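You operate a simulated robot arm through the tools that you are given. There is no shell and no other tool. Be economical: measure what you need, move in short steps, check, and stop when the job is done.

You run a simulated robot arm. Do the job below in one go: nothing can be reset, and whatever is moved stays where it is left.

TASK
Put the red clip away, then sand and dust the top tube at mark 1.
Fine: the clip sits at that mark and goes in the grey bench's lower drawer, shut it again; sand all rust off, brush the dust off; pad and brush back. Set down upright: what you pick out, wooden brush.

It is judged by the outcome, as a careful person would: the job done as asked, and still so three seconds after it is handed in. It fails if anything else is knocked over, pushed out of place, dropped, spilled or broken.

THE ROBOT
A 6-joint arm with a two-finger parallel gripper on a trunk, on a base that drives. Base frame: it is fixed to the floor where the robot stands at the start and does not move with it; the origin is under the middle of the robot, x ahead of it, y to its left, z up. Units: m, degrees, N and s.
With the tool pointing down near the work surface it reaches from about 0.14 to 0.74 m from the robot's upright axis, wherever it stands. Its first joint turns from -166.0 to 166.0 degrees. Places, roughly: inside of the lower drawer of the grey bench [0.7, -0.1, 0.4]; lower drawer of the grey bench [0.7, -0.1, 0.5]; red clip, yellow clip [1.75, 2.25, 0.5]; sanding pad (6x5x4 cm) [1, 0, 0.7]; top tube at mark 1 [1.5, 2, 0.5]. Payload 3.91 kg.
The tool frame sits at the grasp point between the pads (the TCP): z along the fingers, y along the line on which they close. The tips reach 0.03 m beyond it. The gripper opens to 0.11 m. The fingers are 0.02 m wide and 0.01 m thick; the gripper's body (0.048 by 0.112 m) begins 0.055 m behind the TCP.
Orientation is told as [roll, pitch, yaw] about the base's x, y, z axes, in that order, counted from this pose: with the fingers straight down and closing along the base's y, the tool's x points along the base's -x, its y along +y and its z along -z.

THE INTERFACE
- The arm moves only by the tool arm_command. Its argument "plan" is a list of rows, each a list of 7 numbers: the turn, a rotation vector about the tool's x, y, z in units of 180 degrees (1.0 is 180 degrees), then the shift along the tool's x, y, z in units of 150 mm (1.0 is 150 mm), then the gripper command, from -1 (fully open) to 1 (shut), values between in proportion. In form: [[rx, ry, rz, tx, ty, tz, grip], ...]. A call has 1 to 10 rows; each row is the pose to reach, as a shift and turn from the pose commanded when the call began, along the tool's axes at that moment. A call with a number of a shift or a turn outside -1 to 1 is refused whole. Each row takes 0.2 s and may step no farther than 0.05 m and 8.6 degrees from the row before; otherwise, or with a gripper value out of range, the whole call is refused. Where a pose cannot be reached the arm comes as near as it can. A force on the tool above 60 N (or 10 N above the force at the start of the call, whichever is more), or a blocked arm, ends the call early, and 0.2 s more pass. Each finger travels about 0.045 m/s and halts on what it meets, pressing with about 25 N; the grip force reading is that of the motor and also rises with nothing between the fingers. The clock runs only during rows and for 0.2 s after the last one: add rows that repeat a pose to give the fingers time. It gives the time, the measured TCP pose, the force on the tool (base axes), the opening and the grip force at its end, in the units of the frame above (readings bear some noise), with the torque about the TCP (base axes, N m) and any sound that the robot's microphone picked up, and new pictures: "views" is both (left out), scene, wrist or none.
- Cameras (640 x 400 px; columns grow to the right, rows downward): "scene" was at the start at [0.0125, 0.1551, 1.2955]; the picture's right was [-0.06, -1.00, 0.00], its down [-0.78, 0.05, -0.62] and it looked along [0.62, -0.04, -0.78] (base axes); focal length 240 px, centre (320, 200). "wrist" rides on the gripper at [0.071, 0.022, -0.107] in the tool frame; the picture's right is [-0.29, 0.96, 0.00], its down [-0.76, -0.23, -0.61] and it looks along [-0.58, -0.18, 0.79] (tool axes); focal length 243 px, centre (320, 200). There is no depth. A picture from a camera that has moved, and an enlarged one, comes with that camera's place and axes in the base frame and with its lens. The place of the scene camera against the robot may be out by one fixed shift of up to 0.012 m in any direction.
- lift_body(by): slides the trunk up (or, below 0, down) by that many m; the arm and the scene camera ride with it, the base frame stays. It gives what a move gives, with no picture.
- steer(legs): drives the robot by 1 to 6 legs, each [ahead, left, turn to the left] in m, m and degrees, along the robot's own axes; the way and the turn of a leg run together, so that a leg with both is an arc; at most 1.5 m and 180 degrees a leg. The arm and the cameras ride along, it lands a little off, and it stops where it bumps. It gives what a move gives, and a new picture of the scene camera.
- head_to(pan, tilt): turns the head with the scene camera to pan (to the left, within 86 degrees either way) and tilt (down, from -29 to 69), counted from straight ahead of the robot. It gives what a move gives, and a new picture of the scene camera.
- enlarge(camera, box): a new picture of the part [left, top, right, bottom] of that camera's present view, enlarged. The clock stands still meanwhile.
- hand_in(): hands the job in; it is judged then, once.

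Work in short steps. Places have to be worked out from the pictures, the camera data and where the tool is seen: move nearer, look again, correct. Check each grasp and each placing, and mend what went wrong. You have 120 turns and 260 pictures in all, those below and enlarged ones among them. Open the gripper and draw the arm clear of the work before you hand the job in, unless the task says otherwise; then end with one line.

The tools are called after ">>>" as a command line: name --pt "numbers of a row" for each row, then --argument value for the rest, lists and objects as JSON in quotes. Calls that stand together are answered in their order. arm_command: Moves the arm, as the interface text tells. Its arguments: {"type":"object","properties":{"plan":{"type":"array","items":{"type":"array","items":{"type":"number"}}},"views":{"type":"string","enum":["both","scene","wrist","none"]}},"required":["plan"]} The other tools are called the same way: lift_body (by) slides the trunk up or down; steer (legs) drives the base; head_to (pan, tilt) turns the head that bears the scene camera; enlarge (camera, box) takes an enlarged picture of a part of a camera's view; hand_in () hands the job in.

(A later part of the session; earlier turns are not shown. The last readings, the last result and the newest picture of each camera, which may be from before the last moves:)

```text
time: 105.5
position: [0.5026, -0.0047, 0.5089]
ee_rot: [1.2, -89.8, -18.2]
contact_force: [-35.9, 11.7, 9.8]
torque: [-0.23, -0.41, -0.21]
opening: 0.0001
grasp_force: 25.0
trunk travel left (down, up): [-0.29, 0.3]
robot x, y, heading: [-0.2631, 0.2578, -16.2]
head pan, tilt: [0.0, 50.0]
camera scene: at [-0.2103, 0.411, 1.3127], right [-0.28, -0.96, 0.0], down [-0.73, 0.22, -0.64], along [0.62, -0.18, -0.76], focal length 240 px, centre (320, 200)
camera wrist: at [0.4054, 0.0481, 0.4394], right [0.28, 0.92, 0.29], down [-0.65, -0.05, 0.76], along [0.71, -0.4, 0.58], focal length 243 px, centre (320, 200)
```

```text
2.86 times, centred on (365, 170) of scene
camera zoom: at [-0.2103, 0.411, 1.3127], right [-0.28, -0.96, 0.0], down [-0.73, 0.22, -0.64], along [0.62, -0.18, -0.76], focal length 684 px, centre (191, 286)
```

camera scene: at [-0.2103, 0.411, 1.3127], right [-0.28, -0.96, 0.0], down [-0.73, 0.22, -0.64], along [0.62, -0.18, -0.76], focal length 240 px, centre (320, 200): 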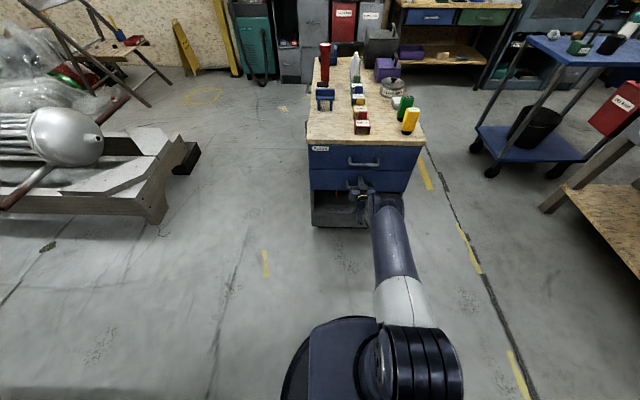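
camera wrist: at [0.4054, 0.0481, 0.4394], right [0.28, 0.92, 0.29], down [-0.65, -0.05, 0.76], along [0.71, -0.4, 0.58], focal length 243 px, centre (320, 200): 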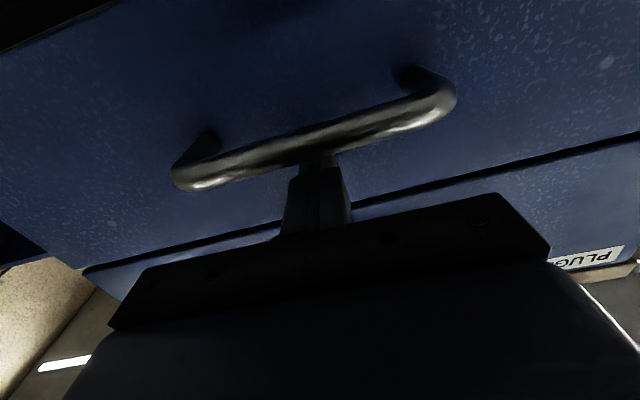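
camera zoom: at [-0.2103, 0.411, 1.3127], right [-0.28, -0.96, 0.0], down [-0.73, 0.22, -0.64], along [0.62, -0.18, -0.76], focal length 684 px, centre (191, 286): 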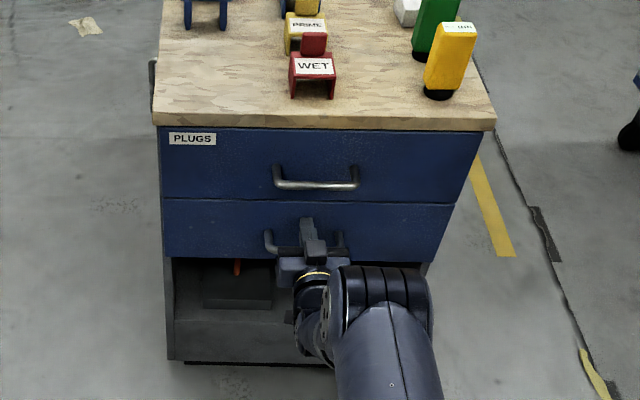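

The drawer is shut (36 N stop, faces flush). I retract, raise, and turn the tool down again.

>>> arm_command --pt "0 0 0 0 0 -0.2 1" --pt "0 0 0 0 0 -0.45 1" --pt "0 0 0 0 0 -0.7 1" --pt "0 0 0 0 0 -1 1" --views "none"

>>> lift_body --by 0.28

>>> arm_command --pt "0 0.047 0 0 0 0 0.7" --pt "0 0.094 0 0 0 0 0.4" --pt "0 0.141 0 0 0 0 0" --pt "0 0.188 0 0 0 0 -0.3" --pt "0 0.235 0 0 0 0 -0.6" --pt "0 0.282 0 0 0 0 -1" --pt "0 0.329 0 0 0 0 -1" --pt "0 0.376 0 0 0 0 -1" --pt "0 0.423 0 0 0 0 -1" --pt "0 0.47 0 0 0 0 -1" --views "none"

>>> arm_command --pt "0 0.03 0 0 0 -0.3 -1" --pt "0 0.03 0 0 0 -0.6 -1" --views "scene"

```text
time: 106.5
position: [0.3582, 0.0364, 0.5119]
ee_rot: [-0.3, -89.9, -16.5]
contact_force: [0.7, 0.4, 0.3]
torque: [0.02, -0.02, -0.02]
opening: 0.0
grasp_force: 25.3
trunk travel left (down, up): [-0.29, 0.3]
robot x, y, heading: [-0.2597, 0.2591, -16.3]
head pan, tilt: [0.0, 50.0]
```

```text
time: 109.3
position: [0.3614, 0.0375, 0.7915]
ee_rot: [4.2, -89.7, -20.9]
contact_force: [0.4, 0.0, 0.3]
torque: [-0.01, -0.02, 0.02]
opening: 0.0002
grasp_force: 25.0
trunk travel left (down, up): [-0.57, 0.02]
robot x, y, heading: [-0.2651, 0.2611, -16.4]
head pan, tilt: [0.0, 50.0]
```

```text
time: 111.5
position: [0.3587, 0.0382, 0.7911]
ee_rot: [0.0, -5.1, -16.7]
contact_force: [-0.3, 0.3, 0.3]
torque: [0.01, -0.01, 0.02]
opening: 0.1099
grasp_force: 0.3
out of reach, approached as far as the arm can: row 7, 8
trunk travel left (down, up): [-0.57, 0.02]
robot x, y, heading: [-0.2603, 0.2612, -16.7]
head pan, tilt: [0.0, 50.0]
```

```text
time: 112.1
position: [0.3509, 0.0373, 0.8796]
ee_rot: [0.0, 0.1, -16.8]
contact_force: [0.0, -0.5, -0.6]
torque: [-0.01, 0.01, -0.01]
opening: 0.1099
grasp_force: 0.1
trunk travel left (down, up): [-0.57, 0.02]
robot x, y, heading: [-0.2646, 0.2577, -16.4]
head pan, tilt: [0.0, 50.0]
camera scene: at [-0.2071, 0.4099, 1.5924], right [-0.28, -0.96, 0.0], down [-0.74, 0.22, -0.64], along [0.62, -0.18, -0.77], focal length 240 px, centre (320, 200)
```

scene: 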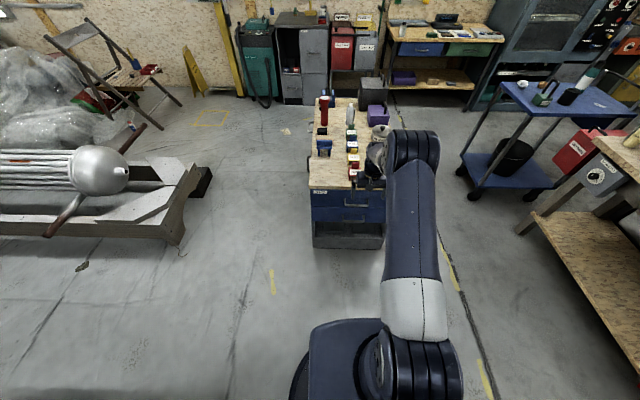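

I raise the hand to 0.98 m for clearance, then drive around to the left side of the bench and face it.

>>> arm_command --pt "0 0 0 0 0 -0.3 -1" --pt "0 0 0 0 0 -0.6 -1" --pt "0 0 0 0 0 -0.67 -1" --views "none"

>>> steer --legs '[[0.345, 0.469, 0], [0, 0, -45], [0, 0, -45]]'

```text
time: 112.9
position: [0.3507, 0.0376, 0.9823]
ee_rot: [0.0, 0.3, -16.7]
contact_force: [-0.1, -0.2, -0.5]
torque: [0.04, -0.01, 0.0]
opening: 0.1101
grasp_force: 0.2
trunk travel left (down, up): [-0.57, 0.02]
robot x, y, heading: [-0.2636, 0.2573, -16.3]
head pan, tilt: [0.0, 50.0]
```

```text
time: 120.3
position: [-0.0025, -0.0026, 0.9812]
ee_rot: [0.0, 0.2, -105.2]
contact_force: [0.3, 0.2, 0.5]
torque: [0.02, 0.0, -0.02]
opening: 0.1102
grasp_force: 0.0
trunk travel left (down, up): [-0.57, 0.02]
robot x, y, heading: [0.2019, 0.6189, -104.7]
head pan, tilt: [0.0, 50.0]
camera scene: at [0.3432, 0.57, 1.5924], right [-0.97, 0.26, 0.0], down [0.2, 0.74, -0.64], along [-0.16, -0.62, -0.77], focal length 240 px, centre (320, 200)
```

scene: 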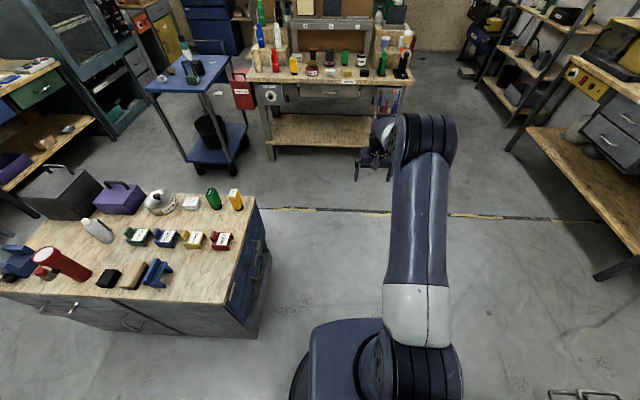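

Good view of the bench. I zoom on the items.

>>> enlarge --camera "scene" --box '[0, 160, 270, 340]'

>>> enlarge --camera "scene" --box '[80, 230, 200, 310]'

```text
2.22 times, centred on (135, 250) of scene
camera zoom: at [0.3432, 0.57, 1.5924], right [-0.97, 0.26, 0.0], down [0.2, 0.74, -0.64], along [-0.16, -0.62, -0.77], focal length 532 px, centre (731, 89)
```

zoom: 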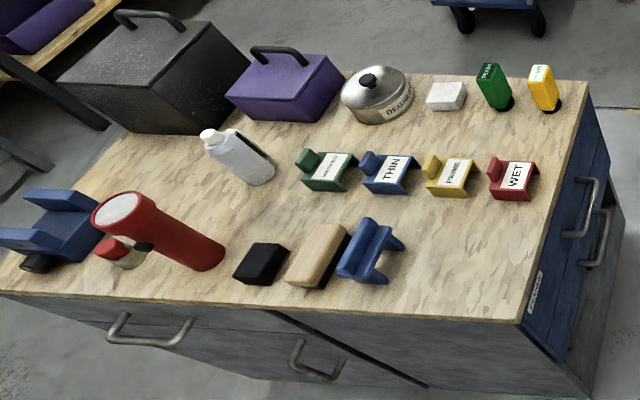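

```text
5.00 times, centred on (140, 270) of scene
camera zoom: at [0.3432, 0.57, 1.5924], right [-0.97, 0.26, 0.0], down [0.2, 0.74, -0.64], along [-0.16, -0.62, -0.77], focal length 1197 px, centre (1220, -150)
```

zoom: 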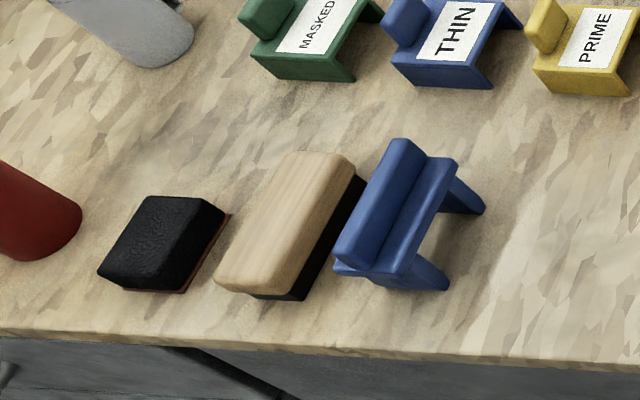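

The black block with the reddish sole is the sanding pad (about (1.02, 0.03)), and the wooden brush lies beside it (about (0.93, 0.045)). I drive along the left side of the bench to stand opposite them.

>>> steer --legs '[[-0.14, 0, -2], [0, 0.96, 0]]'

>>> enlarge --camera "wrist" --box '[0, 0, 640, 400]'

```text
time: 126.3
position: [0.9524, -0.1365, 0.9815]
ee_rot: [0.0, 0.2, -106.0]
contact_force: [-0.7, -1.0, -0.5]
torque: [-0.01, 0.0, 0.0]
opening: 0.1101
grasp_force: 0.1
trunk travel left (down, up): [-0.57, 0.02]
robot x, y, heading: [1.1688, 0.4815, -106.0]
head pan, tilt: [0.0, 50.0]
camera scene: at [1.3073, 0.4297, 1.5924], right [-0.96, 0.27, 0.0], down [0.21, 0.74, -0.64], along [-0.17, -0.62, -0.77], focal length 240 px, centre (320, 200)
```

scene: 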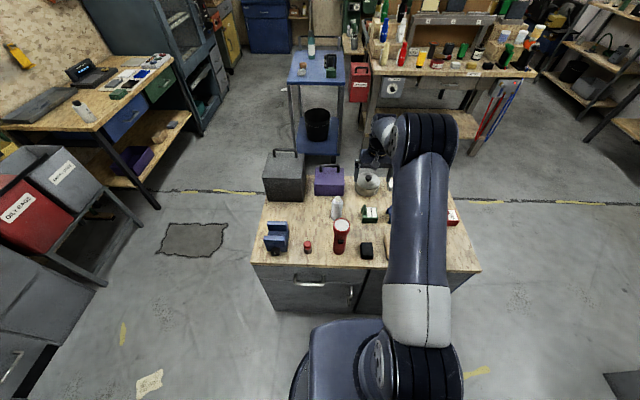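

```text
1.00 times, centred on (320, 200) of wrist
camera zoom: at [0.9928, -0.0741, 1.0896], right [0.84, -0.54, 0.0], down [-0.43, -0.67, 0.61], along [-0.33, -0.51, -0.8], focal length 243 px, centre (320, 200)
```

zoom: 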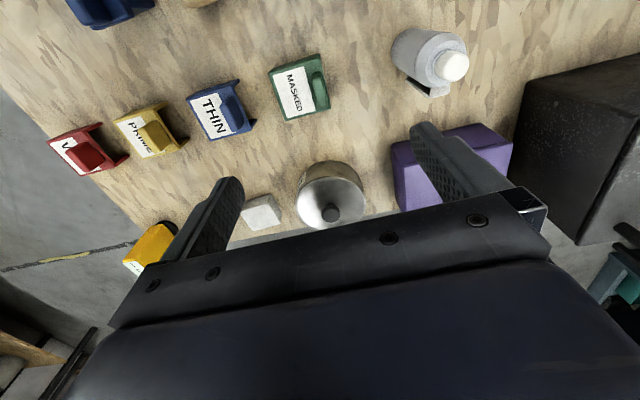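

I draw the hand back over the pad area at the same height and look.

>>> arm_command --pt "0 0 0 0.3 0.05 0 -1" --pt "0 0 0 0.6 0.1 0 -1" --pt "0 0 0 0.9 0.15 0 -1" --pt "0 0 0 1.0 0.15 0 -1" --views "none"

>>> arm_command --pt "0 0 0 0.2 0 0.2 -1" --pt "0 0 0 0.2 0 0.4 -1" --pt "0 0 0 0.2 0 0.6 -1" --pt "0 0 0 0.2 0 0.6 -1" --views "both"

>>> enlarge --camera "scene" --box '[320, 200, 440, 290]'

```text
time: 127.3
position: [1.0164, 0.0048, 0.9815]
ee_rot: [0.0, 0.1, -106.1]
contact_force: [0.5, -0.5, 0.3]
torque: [0.01, 0.0, 0.0]
opening: 0.11
grasp_force: 0.1
trunk travel left (down, up): [-0.57, 0.02]
robot x, y, heading: [1.167, 0.4802, -105.6]
head pan, tilt: [0.0, 50.0]
```

```text
time: 128.3
position: [1.0213, 0.0272, 0.9008]
ee_rot: [0.2, -0.9, -106.2]
contact_force: [-0.9, 8.2, 41.0]
torque: [-0.88, -2.72, 0.45]
opening: 0.1083
grasp_force: 0.1
trunk travel left (down, up): [-0.57, 0.02]
robot x, y, heading: [1.169, 0.4771, -105.6]
head pan, tilt: [0.0, 50.0]
stopped in row 4: the force on the tool passed its limit (the readings are from after the stop); the commanded pose is now the measured one
camera scene: at [1.3073, 0.434, 1.593], right [-0.96, 0.27, 0.0], down [0.21, 0.74, -0.64], along [-0.17, -0.62, -0.76], focal length 240 px, centre (320, 200)
camera wrist: at [1.0624, 0.0918, 1.0074], right [0.84, -0.55, 0.01], down [-0.43, -0.66, 0.62], along [-0.33, -0.52, -0.78], focal length 243 px, centre (320, 200)
```

scene: 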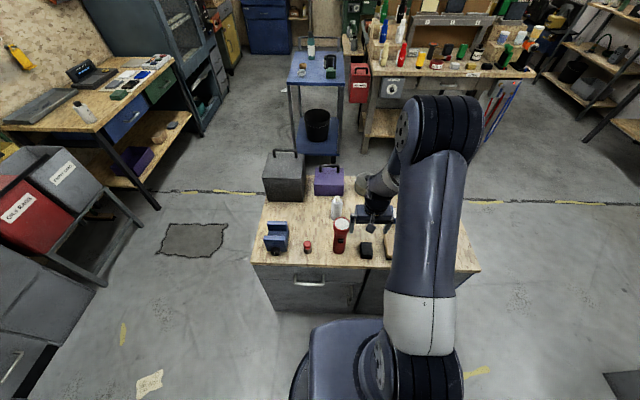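
wrist: 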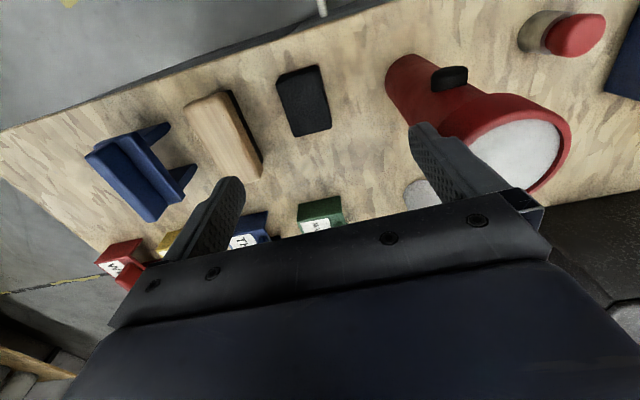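

```text
4.44 times, centred on (380, 245) of scene
camera zoom: at [1.3073, 0.434, 1.593], right [-0.96, 0.27, 0.0], down [0.21, 0.74, -0.64], along [-0.17, -0.62, -0.76], focal length 1064 px, centre (53, 0)
```

zoom: 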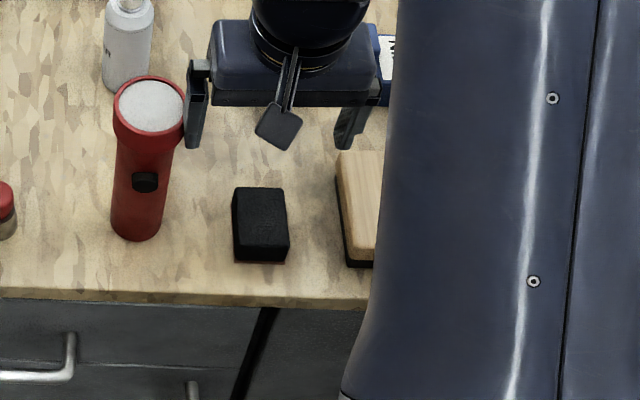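

The right-hand finger touched the top of the red flashlight (41 N). It still stands; I lift straight up at once.

>>> arm_command --pt "0 0 0 0 0 -0.15 -1" --pt "0 0 0 0 0 -0.4 -1" --pt "0 0 0 0 0 -0.6 -1" --views "both"

>>> enlarge --camera "scene" --box '[310, 180, 430, 290]'

```text
time: 129.1
position: [1.0214, 0.0271, 0.9854]
ee_rot: [0.0, -0.3, -106.2]
contact_force: [-0.3, -0.3, -0.1]
torque: [0.0, 0.01, 0.02]
opening: 0.1098
grasp_force: 0.1
trunk travel left (down, up): [-0.57, 0.02]
robot x, y, heading: [1.1675, 0.4822, -105.8]
head pan, tilt: [0.0, 50.0]
camera scene: at [1.3073, 0.4302, 1.5923], right [-0.96, 0.27, 0.0], down [0.21, 0.74, -0.64], along [-0.17, -0.62, -0.77], focal length 240 px, centre (320, 200)
camera wrist: at [1.0627, 0.0908, 1.0935], right [0.84, -0.55, 0.0], down [-0.43, -0.66, 0.61], along [-0.33, -0.51, -0.79], focal length 243 px, centre (320, 200)
```

scene: 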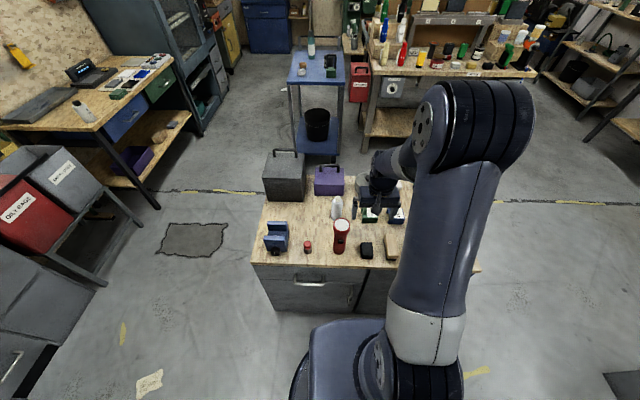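
wrist: 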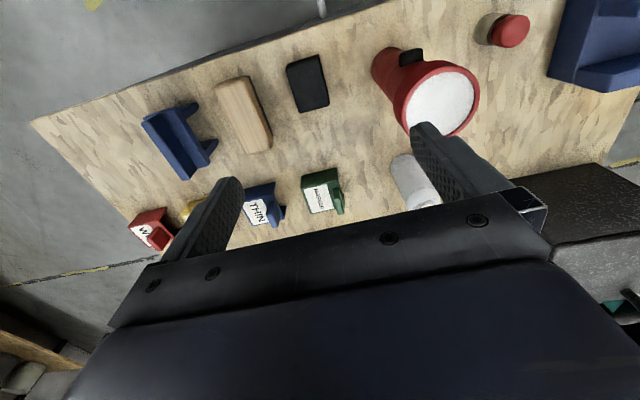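

```text
3.64 times, centred on (370, 235) of scene
camera zoom: at [1.3073, 0.4302, 1.5923], right [-0.96, 0.27, 0.0], down [0.21, 0.74, -0.64], along [-0.17, -0.62, -0.77], focal length 871 px, centre (138, 73)
```

zoom: 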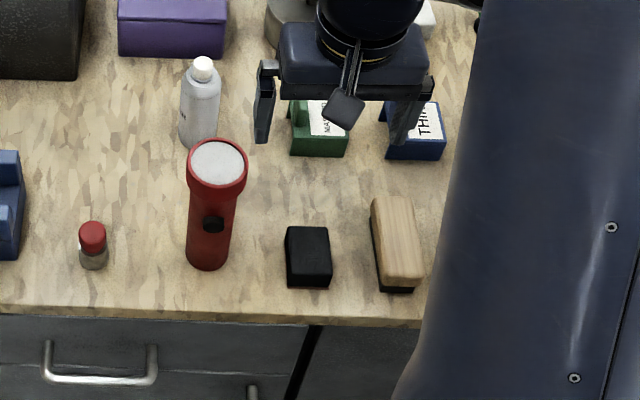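

Flashlight is still in place. The pad sits about 15 mm toward tool −y of my axis. I correct, narrow the fingers to 0.08 m, and descend carefully.

>>> arm_command --pt "0 0 0 0.03 -0.1 0 -0.6" --pt "0 0 0 0.03 -0.1 0 -0.45" --pt "0 0 0 0.03 -0.1 0.2 -0.45" --pt "0 0 0 0.03 -0.1 0.45 -0.45" --pt "0 0 0 0.03 -0.1 0.7 -0.45" --pt "0 0 0 0.03 -0.1 0.7 -0.45" --views "wrist"

>>> enlarge --camera "scene" --box '[310, 180, 430, 290]'

```text
time: 130.5
position: [1.0096, 0.0352, 0.8802]
ee_rot: [0.1, -0.4, -106.3]
contact_force: [-0.3, -0.1, -0.4]
torque: [0.02, -0.01, 0.01]
opening: 0.0798
grasp_force: 0.1
trunk travel left (down, up): [-0.57, 0.02]
robot x, y, heading: [1.1691, 0.4807, -105.7]
head pan, tilt: [0.0, 50.0]
camera wrist: at [1.0498, 0.0993, 0.9879], right [0.84, -0.55, 0.0], down [-0.43, -0.66, 0.61], along [-0.33, -0.52, -0.79], focal length 243 px, centre (320, 200)
```

wrist: 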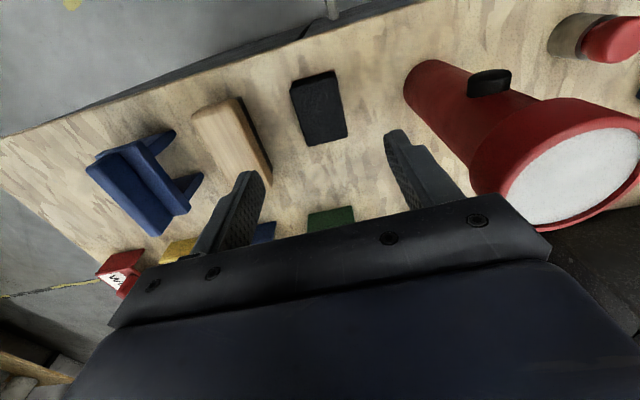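

```text
3.64 times, centred on (370, 235) of scene
camera zoom: at [1.3071, 0.4297, 1.5924], right [-0.96, 0.27, 0.0], down [0.21, 0.74, -0.64], along [-0.17, -0.62, -0.77], focal length 871 px, centre (138, 73)
```

zoom: 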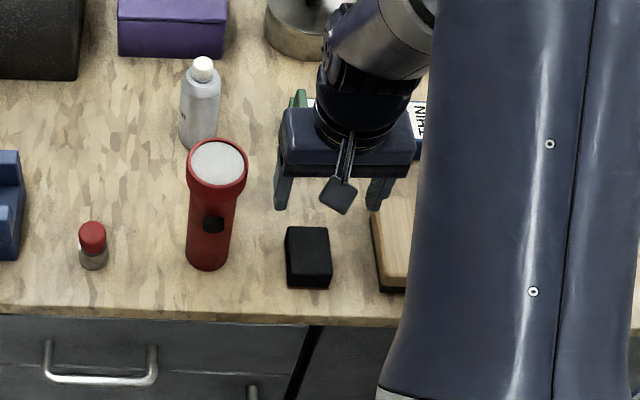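

Well centred over the pad. I descend to 0.775.

>>> arm_command --pt "0 0 0 0 0 0.2 -0.45" --pt "0 0 0 0 0 0.4 -0.45" --pt "0 0 0 0 0 0.6 -0.45" --pt "0 0 0 0 0 0.7 -0.45" --views "wrist"

>>> enlarge --camera "scene" --box '[310, 180, 430, 290]'

```text
time: 131.5
position: [1.0088, 0.0339, 0.7755]
ee_rot: [0.0, -0.4, -106.3]
contact_force: [0.4, -0.8, 0.3]
torque: [0.04, 0.0, -0.02]
opening: 0.0795
grasp_force: 0.1
trunk travel left (down, up): [-0.57, 0.02]
robot x, y, heading: [1.169, 0.4797, -105.7]
head pan, tilt: [0.0, 50.0]
camera wrist: at [1.0497, 0.098, 0.8827], right [0.84, -0.55, 0.0], down [-0.43, -0.66, 0.61], along [-0.33, -0.52, -0.79], focal length 243 px, centre (320, 200)
```

wrist: 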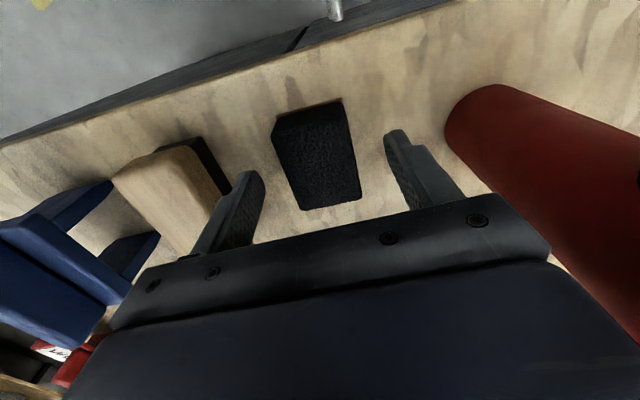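

```text
3.64 times, centred on (370, 235) of scene
camera zoom: at [1.3072, 0.4298, 1.5925], right [-0.96, 0.27, 0.0], down [0.21, 0.74, -0.64], along [-0.17, -0.62, -0.77], focal length 871 px, centre (138, 73)
```

zoom: 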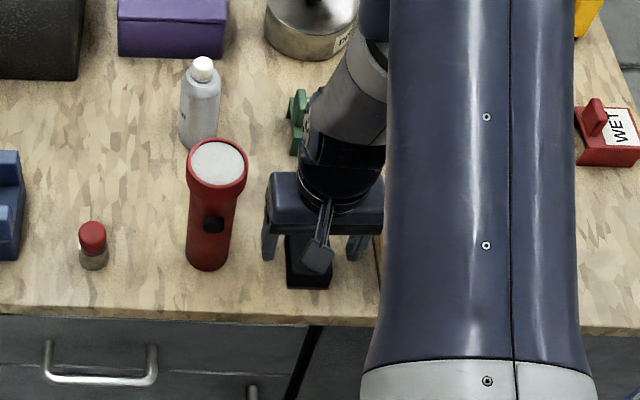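

Pad top works out near z 0.743. I go down to TCP 0.745 and close.

>>> arm_command --pt "0 0 0 0 0 0.1 -0.45" --pt "0 0 0 0 0 0.2 -0.45" --pt "0 0 0 0 0 0.2 0.1" --pt "0 0 0 0 0 0.2 0.5" --pt "0 0 0 0 0 0.2 1" --pt "0 0 0 0 0 0.2 1" --views "wrist"

```text
time: 132.5
position: [1.0084, 0.033, 0.7513]
ee_rot: [0.0, -0.8, -106.1]
contact_force: [-0.9, 2.1, 5.0]
torque: [-0.09, -0.1, 0.03]
opening: 0.0601
grasp_force: 16.1
trunk travel left (down, up): [-0.57, 0.02]
robot x, y, heading: [1.1667, 0.4776, -105.6]
head pan, tilt: [0.0, 50.0]
stopped in row 4: the force on the tool passed its limit (the readings are from after the stop); the commanded pose is now the measured one
camera wrist: at [1.0492, 0.0983, 0.857], right [0.84, -0.54, 0.0], down [-0.43, -0.66, 0.62], along [-0.33, -0.52, -0.78], focal length 243 px, centre (320, 200)
```

wrist: 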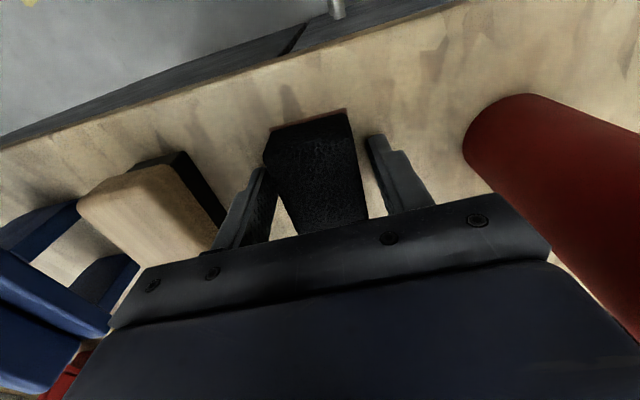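

The move halted on a force. I look closely before continuing.

>>> enlarge --camera "scene" --box '[320, 200, 440, 290]'

>>> enlarge --camera "wrist" --box '[200, 80, 460, 250]'

```text
4.44 times, centred on (380, 245) of scene
camera zoom: at [1.3083, 0.4334, 1.5925], right [-0.96, 0.27, 0.0], down [0.21, 0.74, -0.64], along [-0.17, -0.62, -0.76], focal length 1064 px, centre (53, 0)
```

zoom: 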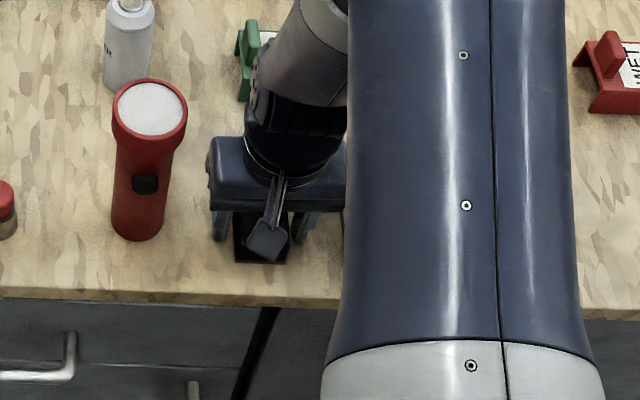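

```text
2.35 times, centred on (330, 165) of wrist
camera zoom: at [1.0492, 0.0983, 0.857], right [0.84, -0.54, 0.0], down [-0.43, -0.66, 0.62], along [-0.33, -0.52, -0.78], focal length 571 px, centre (296, 282)
```

zoom: 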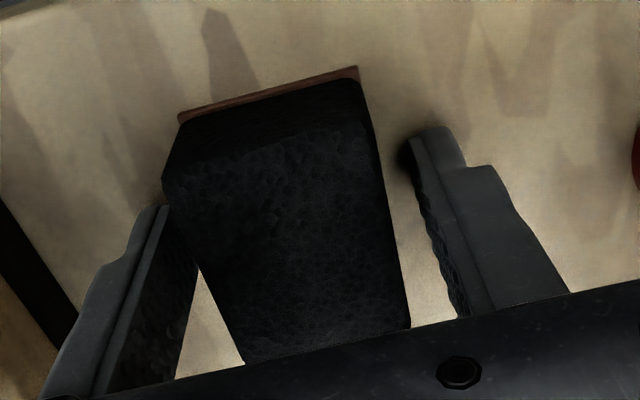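

The fingertips met the bench top (z about 0.72). I rise 8 mm, shift 5 mm to centre, and close.

>>> arm_command --pt "0 0 0 0 0 -0.05 0" --pt "0 0 0 0 -0.03 -0.05 0" --pt "0 0 0 0 -0.03 -0.05 0.4" --pt "0 0 0 0 -0.03 -0.05 1" --pt "0 0 0 0 -0.03 -0.05 1" --views "wrist"

```text
time: 133.7
position: [1.0037, 0.0353, 0.7546]
ee_rot: [0.0, -0.7, -106.3]
contact_force: [0.1, 0.5, -0.6]
torque: [-0.02, 0.0, 0.01]
opening: 0.0442
grasp_force: 25.3
trunk travel left (down, up): [-0.57, 0.02]
robot x, y, heading: [1.1686, 0.4835, -105.7]
head pan, tilt: [0.0, 50.0]
camera wrist: at [1.0445, 0.0991, 0.8622], right [0.84, -0.55, 0.0], down [-0.43, -0.66, 0.62], along [-0.33, -0.52, -0.79], focal length 243 px, centre (320, 200)
```

wrist: 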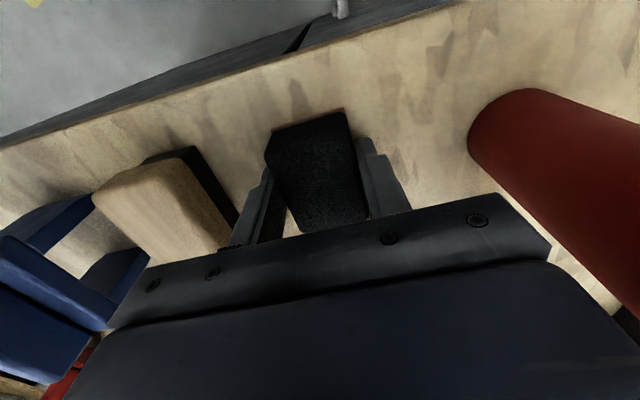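

Grip is good but the tips are only 7 mm above the sole; I regrip 7 mm higher, then lift.

>>> arm_command --pt "0 0 0 0 0 0 0.1" --pt "0 0 0 0 0 -0.05 0.1" --pt "0 0 0 0 0 -0.05 1" --pt "0 0 0 0 0 -0.05 1" --pt "0 0 0 0 0 -0.05 1" --pt "0 0 0 0 0 -0.2 1" --pt "0 0 0 0 0 -0.5 1" --pt "0 0 0 0 0 -0.8 1" --pt "0 0 0 0 0 -1 1" --views "both"

```text
time: 135.7
position: [1.006, 0.0342, 0.9047]
ee_rot: [0.0, -0.6, -106.0]
contact_force: [0.5, -0.6, -0.2]
torque: [0.01, 0.0, 0.0]
opening: 0.0441
grasp_force: 24.9
trunk travel left (down, up): [-0.57, 0.02]
robot x, y, heading: [1.1651, 0.4787, -105.9]
head pan, tilt: [0.0, 50.0]
camera scene: at [1.3073, 0.4303, 1.5924], right [-0.96, 0.27, 0.0], down [0.21, 0.74, -0.64], along [-0.17, -0.62, -0.77], focal length 240 px, centre (320, 200)
camera wrist: at [1.0467, 0.0989, 1.012], right [0.84, -0.54, 0.0], down [-0.43, -0.66, 0.62], along [-0.33, -0.52, -0.79], focal length 243 px, centre (320, 200)
```

scene: 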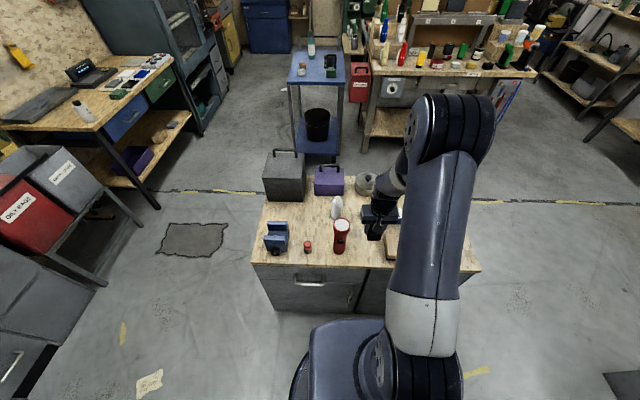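
wrist: 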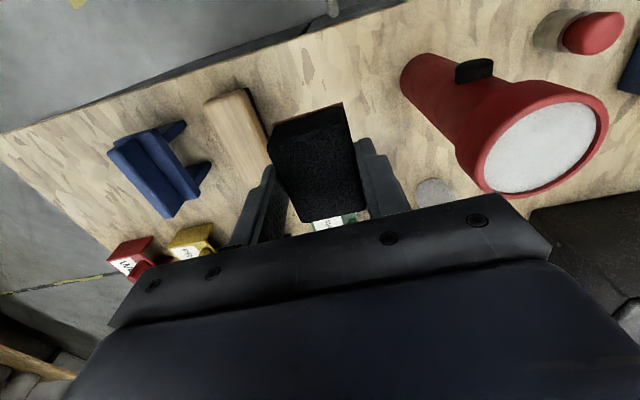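

Pad is held firmly. I raise and drive back to the tube by way of the corridor.

>>> arm_command --pt "0 0 0 0 0 -0.3 1" --pt "0 0 0 0 0 -0.5 1" --views "none"

>>> steer --legs '[[-0.106, -0.722, 0], [0, 0, 45], [0, 0, 44], [-0.152, 0.497, 0], [0.048, 0.997, 0]]'

```text
time: 136.3
position: [1.0061, 0.036, 0.9812]
ee_rot: [0.0, -0.5, -106.2]
contact_force: [0.1, -0.3, 0.2]
torque: [-0.01, -0.03, -0.01]
opening: 0.0437
grasp_force: 25.0
trunk travel left (down, up): [-0.57, 0.02]
robot x, y, heading: [1.1664, 0.483, -105.8]
head pan, tilt: [0.0, 50.0]
```

```text
time: 151.8
position: [1.2657, 2.0861, 0.9803]
ee_rot: [0.0, -0.6, -17.0]
contact_force: [-0.3, 0.8, -0.2]
torque: [-0.04, -0.01, -0.02]
opening: 0.044
grasp_force: 25.3
trunk travel left (down, up): [-0.57, 0.02]
robot x, y, heading: [0.8261, 2.2521, -16.6]
head pan, tilt: [0.0, 50.0]
camera scene: at [0.8815, 2.404, 1.5924], right [-0.28, -0.96, 0.0], down [-0.73, 0.22, -0.64], along [0.62, -0.18, -0.77], focal length 240 px, centre (320, 200)
```

scene: 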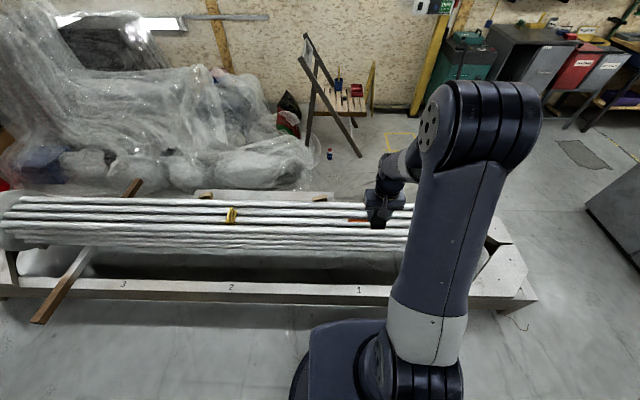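

Next I move up to the rack, lower the trunk, and look at the rust strip with the wrist camera.

>>> steer --legs '[[0.085, 0, 0]]'

>>> lift_body --by -0.2

>>> arm_command --pt "0 0 0 -0.3 0 0 1" --pt "0 0 0 -0.6 0 0 1" --pt "0 0 0 -0.9 0 0 1" --pt "0 0 0 -1 0 0 1" --views "both"

```text
time: 152.9
position: [1.349, 2.0602, 0.979]
ee_rot: [0.1, -0.6, -17.1]
contact_force: [-0.3, 0.5, -0.9]
torque: [0.01, 0.0, 0.02]
opening: 0.044
grasp_force: 25.0
trunk travel left (down, up): [-0.57, 0.02]
robot x, y, heading: [0.9062, 2.2273, -16.7]
head pan, tilt: [0.0, 50.0]
camera scene: at [0.9647, 2.3791, 1.5924], right [-0.29, -0.96, 0.0], down [-0.73, 0.22, -0.64], along [0.62, -0.18, -0.77], focal length 240 px, centre (320, 200)
```

scene: 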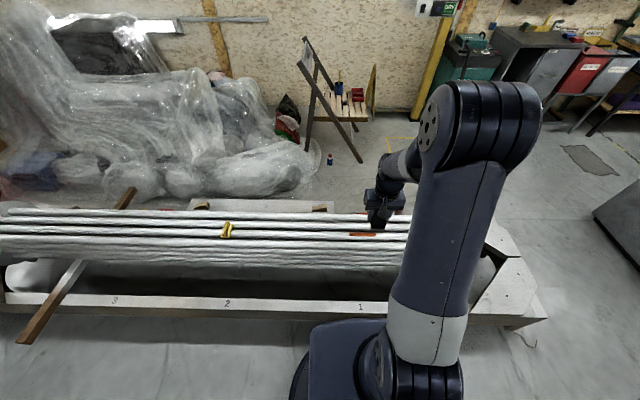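

```text
time: 155.1
position: [1.3495, 2.0614, 0.7797]
ee_rot: [0.0, -0.5, -17.0]
contact_force: [0.1, 0.2, -0.9]
torque: [0.03, 0.0, 0.02]
opening: 0.0437
grasp_force: 24.5
trunk travel left (down, up): [-0.37, 0.22]
robot x, y, heading: [0.9065, 2.23, -16.8]
head pan, tilt: [0.0, 50.0]
```

```text
time: 156.1
position: [1.4952, 2.0189, 0.7805]
ee_rot: [0.0, -0.6, -17.2]
contact_force: [0.0, -0.6, -0.3]
torque: [-0.02, 0.0, 0.0]
opening: 0.0438
grasp_force: 24.9
trunk travel left (down, up): [-0.37, 0.22]
robot x, y, heading: [0.9073, 2.2317, -16.8]
head pan, tilt: [0.0, 50.0]
camera scene: at [0.9642, 2.3793, 1.3924], right [-0.29, -0.96, 0.0], down [-0.73, 0.22, -0.64], along [0.62, -0.18, -0.77], focal length 240 px, centre (320, 200)
camera wrist: at [1.4324, 2.0605, 0.8871], right [0.56, 0.83, 0.0], down [0.65, -0.44, 0.62], along [0.51, -0.34, -0.79], focal length 243 px, centre (320, 200)
```

scene: 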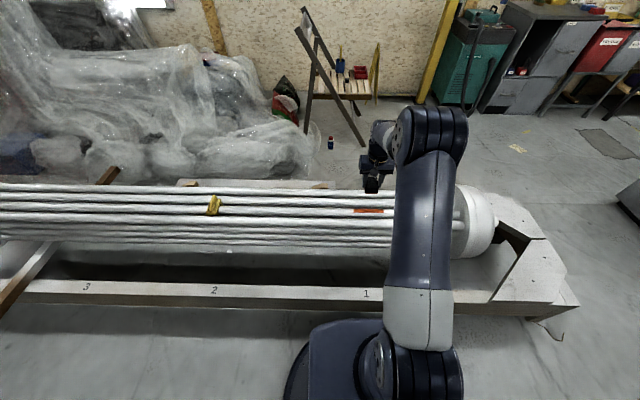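
wrist: 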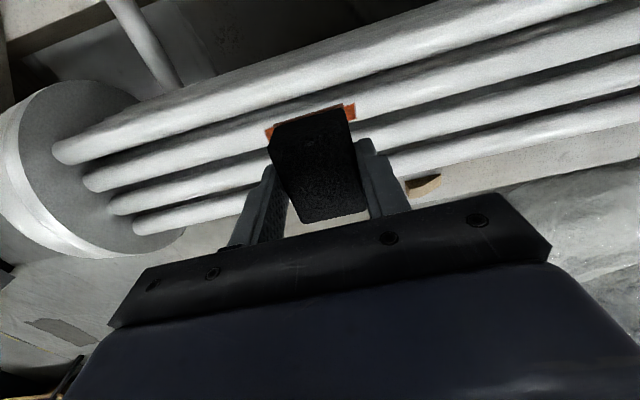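

The strip's centre is again at (1.53, 1.981). I move over it and descend to 0.63.

>>> arm_command --pt "0 0 0 -0.15 -0.1 0 1" --pt "0 0 0 -0.298 -0.173 0.1 1" --pt "0 0 0 -0.298 -0.173 0.4 1" --pt "0 0 0 -0.298 -0.173 0.7 1" --pt "0 0 0 -0.298 -0.173 1 1" --pt "0 0 0 -0.298 -0.173 1 1" --views "wrist"

>>> enlarge --camera "scene" --box '[310, 150, 450, 250]'

```text
time: 157.5
position: [1.5299, 1.98, 0.6303]
ee_rot: [0.0, -0.7, -17.1]
contact_force: [0.2, -0.2, -0.2]
torque: [-0.01, -0.01, -0.01]
opening: 0.0438
grasp_force: 24.5
trunk travel left (down, up): [-0.37, 0.22]
robot x, y, heading: [0.904, 2.2319, -16.4]
head pan, tilt: [0.0, 50.0]
camera wrist: at [1.4675, 2.0225, 0.7372], right [0.56, 0.83, 0.0], down [0.65, -0.44, 0.62], along [0.51, -0.34, -0.79], focal length 243 px, centre (320, 200)
```

wrist: 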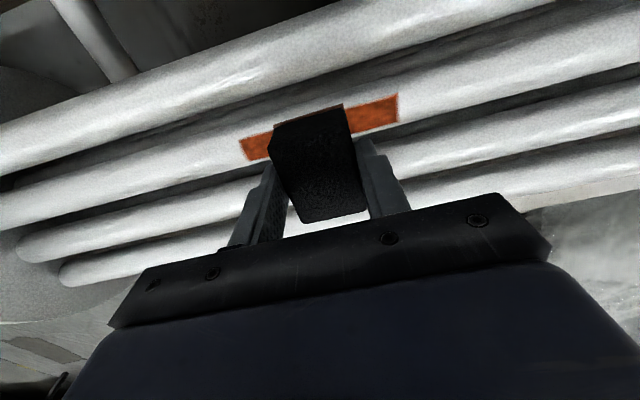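

```text
4.00 times, centred on (380, 200) of scene
camera zoom: at [0.9644, 2.3792, 1.3924], right [-0.29, -0.96, 0.0], down [-0.73, 0.22, -0.64], along [0.62, -0.18, -0.77], focal length 958 px, centre (80, 200)
```

zoom: 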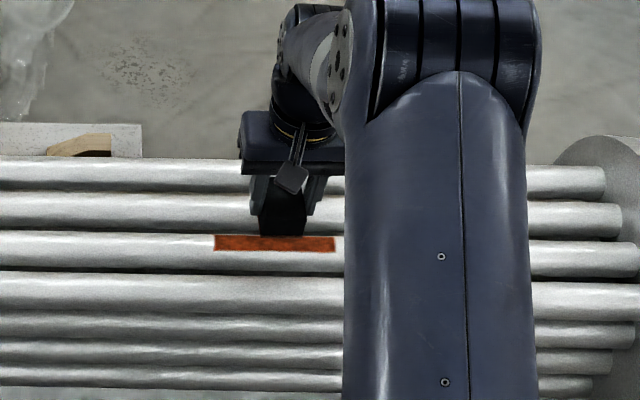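

Pad is directly above the strip. I lower until light contact.

>>> arm_command --pt "0 0 0 0 0 0.12 1" --pt "0 0 0 0 0 0.24 1" --pt "0 0 0 0 0 0.32 1" --views "none"

>>> arm_command --pt "0 0 0 0 0 0.02 1" --pt "0 0 0 0 0 0.04 1" --pt "0 0 0 0 0 0.06 1" --views "wrist"

```text
time: 158.3
position: [1.5304, 1.9815, 0.5823]
ee_rot: [0.0, -0.6, -17.2]
contact_force: [-1.7, 1.9, 3.8]
torque: [0.06, 0.09, 0.03]
opening: 0.044
grasp_force: 25.0
trunk travel left (down, up): [-0.37, 0.22]
robot x, y, heading: [0.9058, 2.2339, -16.6]
head pan, tilt: [0.0, 50.0]
```

```text
time: 159.1
position: [1.532, 1.9792, 0.579]
ee_rot: [0.0, -1.2, -17.0]
contact_force: [-2.3, 5.7, 38.3]
torque: [0.14, -0.04, 0.03]
opening: 0.0441
grasp_force: 25.6
trunk travel left (down, up): [-0.37, 0.22]
robot x, y, heading: [0.9077, 2.2324, -16.8]
head pan, tilt: [0.0, 50.0]
camera wrist: at [1.4675, 2.0221, 0.6851], right [0.56, 0.83, 0.01], down [0.65, -0.44, 0.62], along [0.52, -0.34, -0.78], focal length 243 px, centre (320, 200)
```

wrist: 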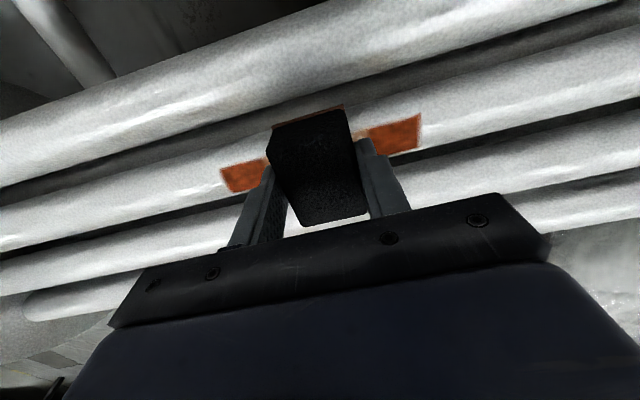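

Contact made (38 N). I ease off slightly and stroke along the tube over the strip's full length.

>>> arm_command --pt "0 0 0 0 0.15 -0.025 1" --pt "0 0 0 0 0.35 -0.025 1" --pt "0 0 0 0 0.5 -0.025 1" --pt "0 0 0 0 0.3 -0.025 1" --pt "0 0 0 0 0.1 -0.025 1" --pt "0 0 0 0 -0.1 -0.025 1" --pt "0 0 0 0 -0.3 -0.025 1" --pt "0 0 0 0 -0.5 -0.025 1" --pt "0 0 0 0 -0.25 -0.025 1" --pt "0 0 0 0 0 -0.025 1" --views "none"

>>> enlarge --camera "scene" --box '[310, 150, 450, 250]'

>>> enlarge --camera "wrist" --box '[170, 50, 490, 250]'

```text
time: 161.3
position: [1.5287, 1.9776, 0.5797]
ee_rot: [0.0, -0.6, -17.1]
contact_force: [0.2, -0.4, -0.8]
torque: [0.02, 0.0, -0.01]
opening: 0.0439
grasp_force: 24.4
trunk travel left (down, up): [-0.37, 0.22]
robot x, y, heading: [0.9073, 2.231, -16.4]
head pan, tilt: [0.0, 50.0]
```

```text
4.00 times, centred on (380, 200) of scene
camera zoom: at [0.9641, 2.3789, 1.3923], right [-0.29, -0.96, 0.0], down [-0.73, 0.22, -0.64], along [0.62, -0.18, -0.77], focal length 958 px, centre (80, 200)
```

zoom: 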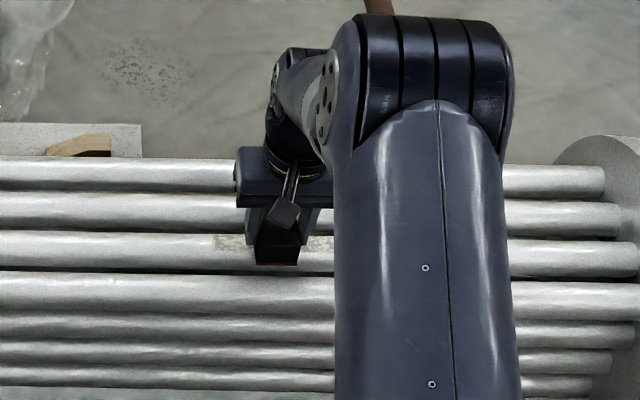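

```text
2.00 times, centred on (330, 150) of wrist
camera zoom: at [1.4657, 2.0208, 0.6875], right [0.56, 0.83, 0.0], down [0.65, -0.44, 0.61], along [0.51, -0.34, -0.79], focal length 485 px, centre (300, 300)
```

zoom: 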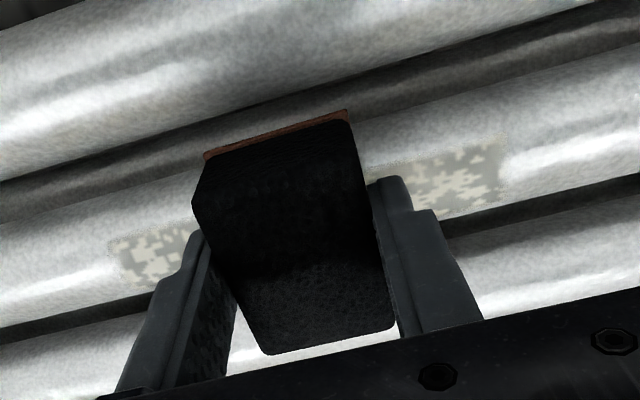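

Most rust is already turned to dust. I make a second pass slightly deeper, then lift and inspect.

>>> arm_command --pt "0 0 0 0 0.15 0.01 1" --pt "0 0 0 0 0.35 0.01 1" --pt "0 0 0 0 0.5 0.01 1" --pt "0 0 0 0 0.3 0.01 1" --pt "0 0 0 0 0.1 0.01 1" --pt "0 0 0 0 -0.1 0.01 1" --pt "0 0 0 0 -0.3 0.01 1" --pt "0 0 0 0 -0.5 0.01 1" --pt "0 0 0 0 -0.25 0.01 1" --pt "0 0 0 0 0 0.01 1" --views "none"

>>> arm_command --pt "0 0 0 0 0 -0.2 1" --pt "0 0 0 0 0 -0.5 1" --pt "0 0 0 0 0 -0.75 1" --pt "0 0 0 0.3 0 -1 1" --pt "0 0 0 0.5 0 -1 1" --views "none"

>>> enlarge --camera "scene" --box '[320, 160, 430, 240]'

>>> enlarge --camera "wrist" --box '[170, 50, 490, 250]'

```text
time: 163.5
position: [1.5289, 1.9773, 0.5777]
ee_rot: [0.0, -0.8, -17.1]
contact_force: [-5.6, -17.5, 27.0]
torque: [-0.69, 0.05, -0.09]
opening: 0.0438
grasp_force: 25.2
trunk travel left (down, up): [-0.37, 0.22]
robot x, y, heading: [0.9084, 2.2294, -16.5]
head pan, tilt: [0.0, 50.0]
```

```text
refused: row 4 steps farther than a row can; nothing moved
```

```text
5.00 times, centred on (375, 200) of scene
camera zoom: at [0.9618, 2.3785, 1.3927], right [-0.29, -0.96, 0.0], down [-0.73, 0.22, -0.64], along [0.62, -0.18, -0.77], focal length 1197 px, centre (45, 200)
```

zoom: 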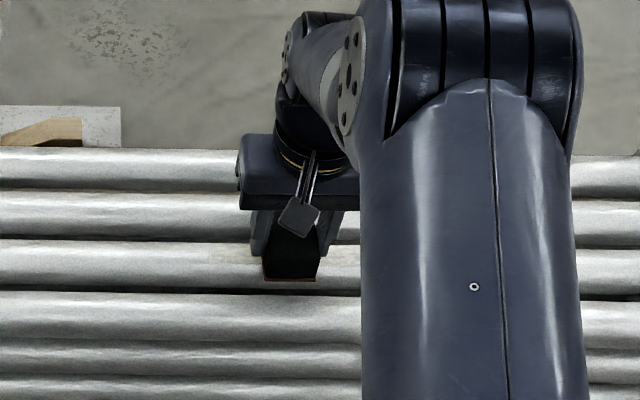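

```text
2.00 times, centred on (330, 150) of wrist
camera zoom: at [1.4662, 2.0196, 0.6854], right [0.56, 0.83, 0.0], down [0.65, -0.44, 0.62], along [0.51, -0.34, -0.79], focal length 485 px, centre (300, 300)
```

zoom: 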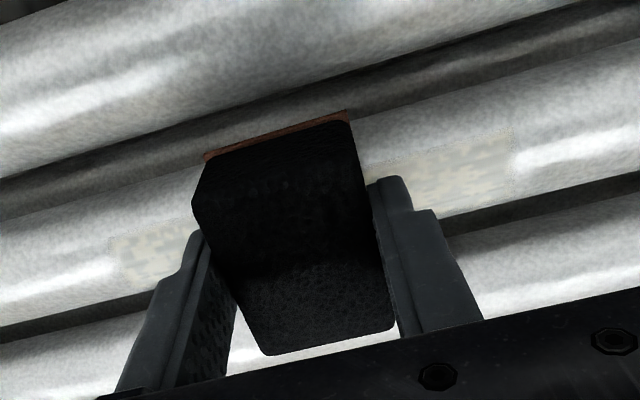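

The visible parts are now pale dust only. I lift and move aside to see the whole strip.

>>> arm_command --pt "0 0 0 0 0 -0.2 1" --pt "0 0 0 0 0 -0.5 1" --pt "0 0 0 0 0 -0.8 1" --pt "0 0 0 0 0 -1 1" --pt "0 0 0 -0.3 0 -1 1" --pt "0 0 0 -0.5 0 -1 1" --views "none"

>>> enlarge --camera "scene" --box '[320, 160, 430, 240]'

>>> enlarge --camera "wrist" --box '[200, 0, 440, 150]'

```text
time: 164.9
position: [1.5984, 1.959, 0.7277]
ee_rot: [0.0, -0.5, -17.1]
contact_force: [-0.2, 0.0, -0.1]
torque: [0.0, 0.01, 0.0]
opening: 0.044
grasp_force: 25.2
trunk travel left (down, up): [-0.37, 0.22]
robot x, y, heading: [0.9091, 2.2331, -16.5]
head pan, tilt: [0.0, 50.0]
```

```text
5.00 times, centred on (375, 200) of scene
camera zoom: at [0.9641, 2.3793, 1.3925], right [-0.29, -0.96, 0.0], down [-0.73, 0.22, -0.64], along [0.62, -0.18, -0.77], focal length 1197 px, centre (45, 200)
```

zoom: 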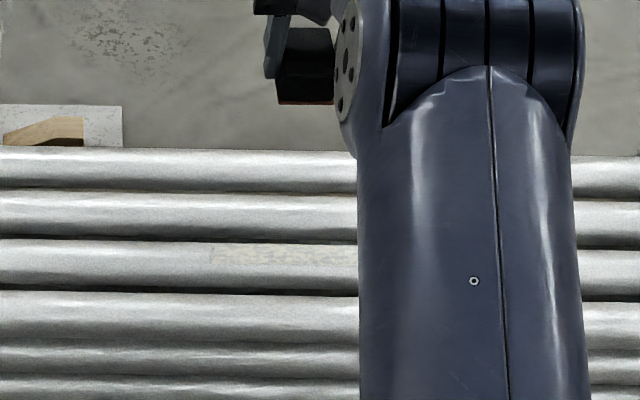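

```text
2.67 times, centred on (320, 75) of wrist
camera zoom: at [1.5357, 2.0015, 0.8351], right [0.56, 0.83, 0.0], down [0.65, -0.44, 0.61], along [0.51, -0.34, -0.79], focal length 647 px, centre (320, 533)
```

zoom: 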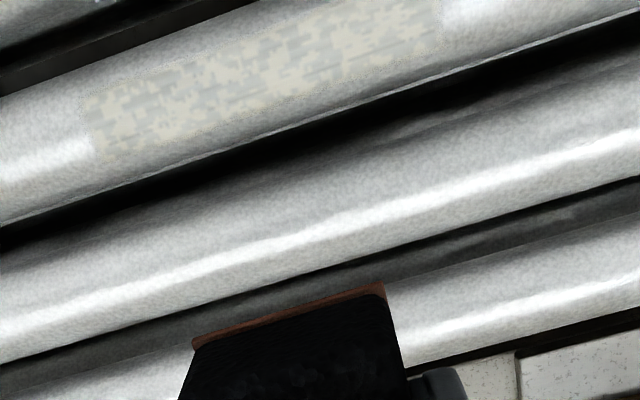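

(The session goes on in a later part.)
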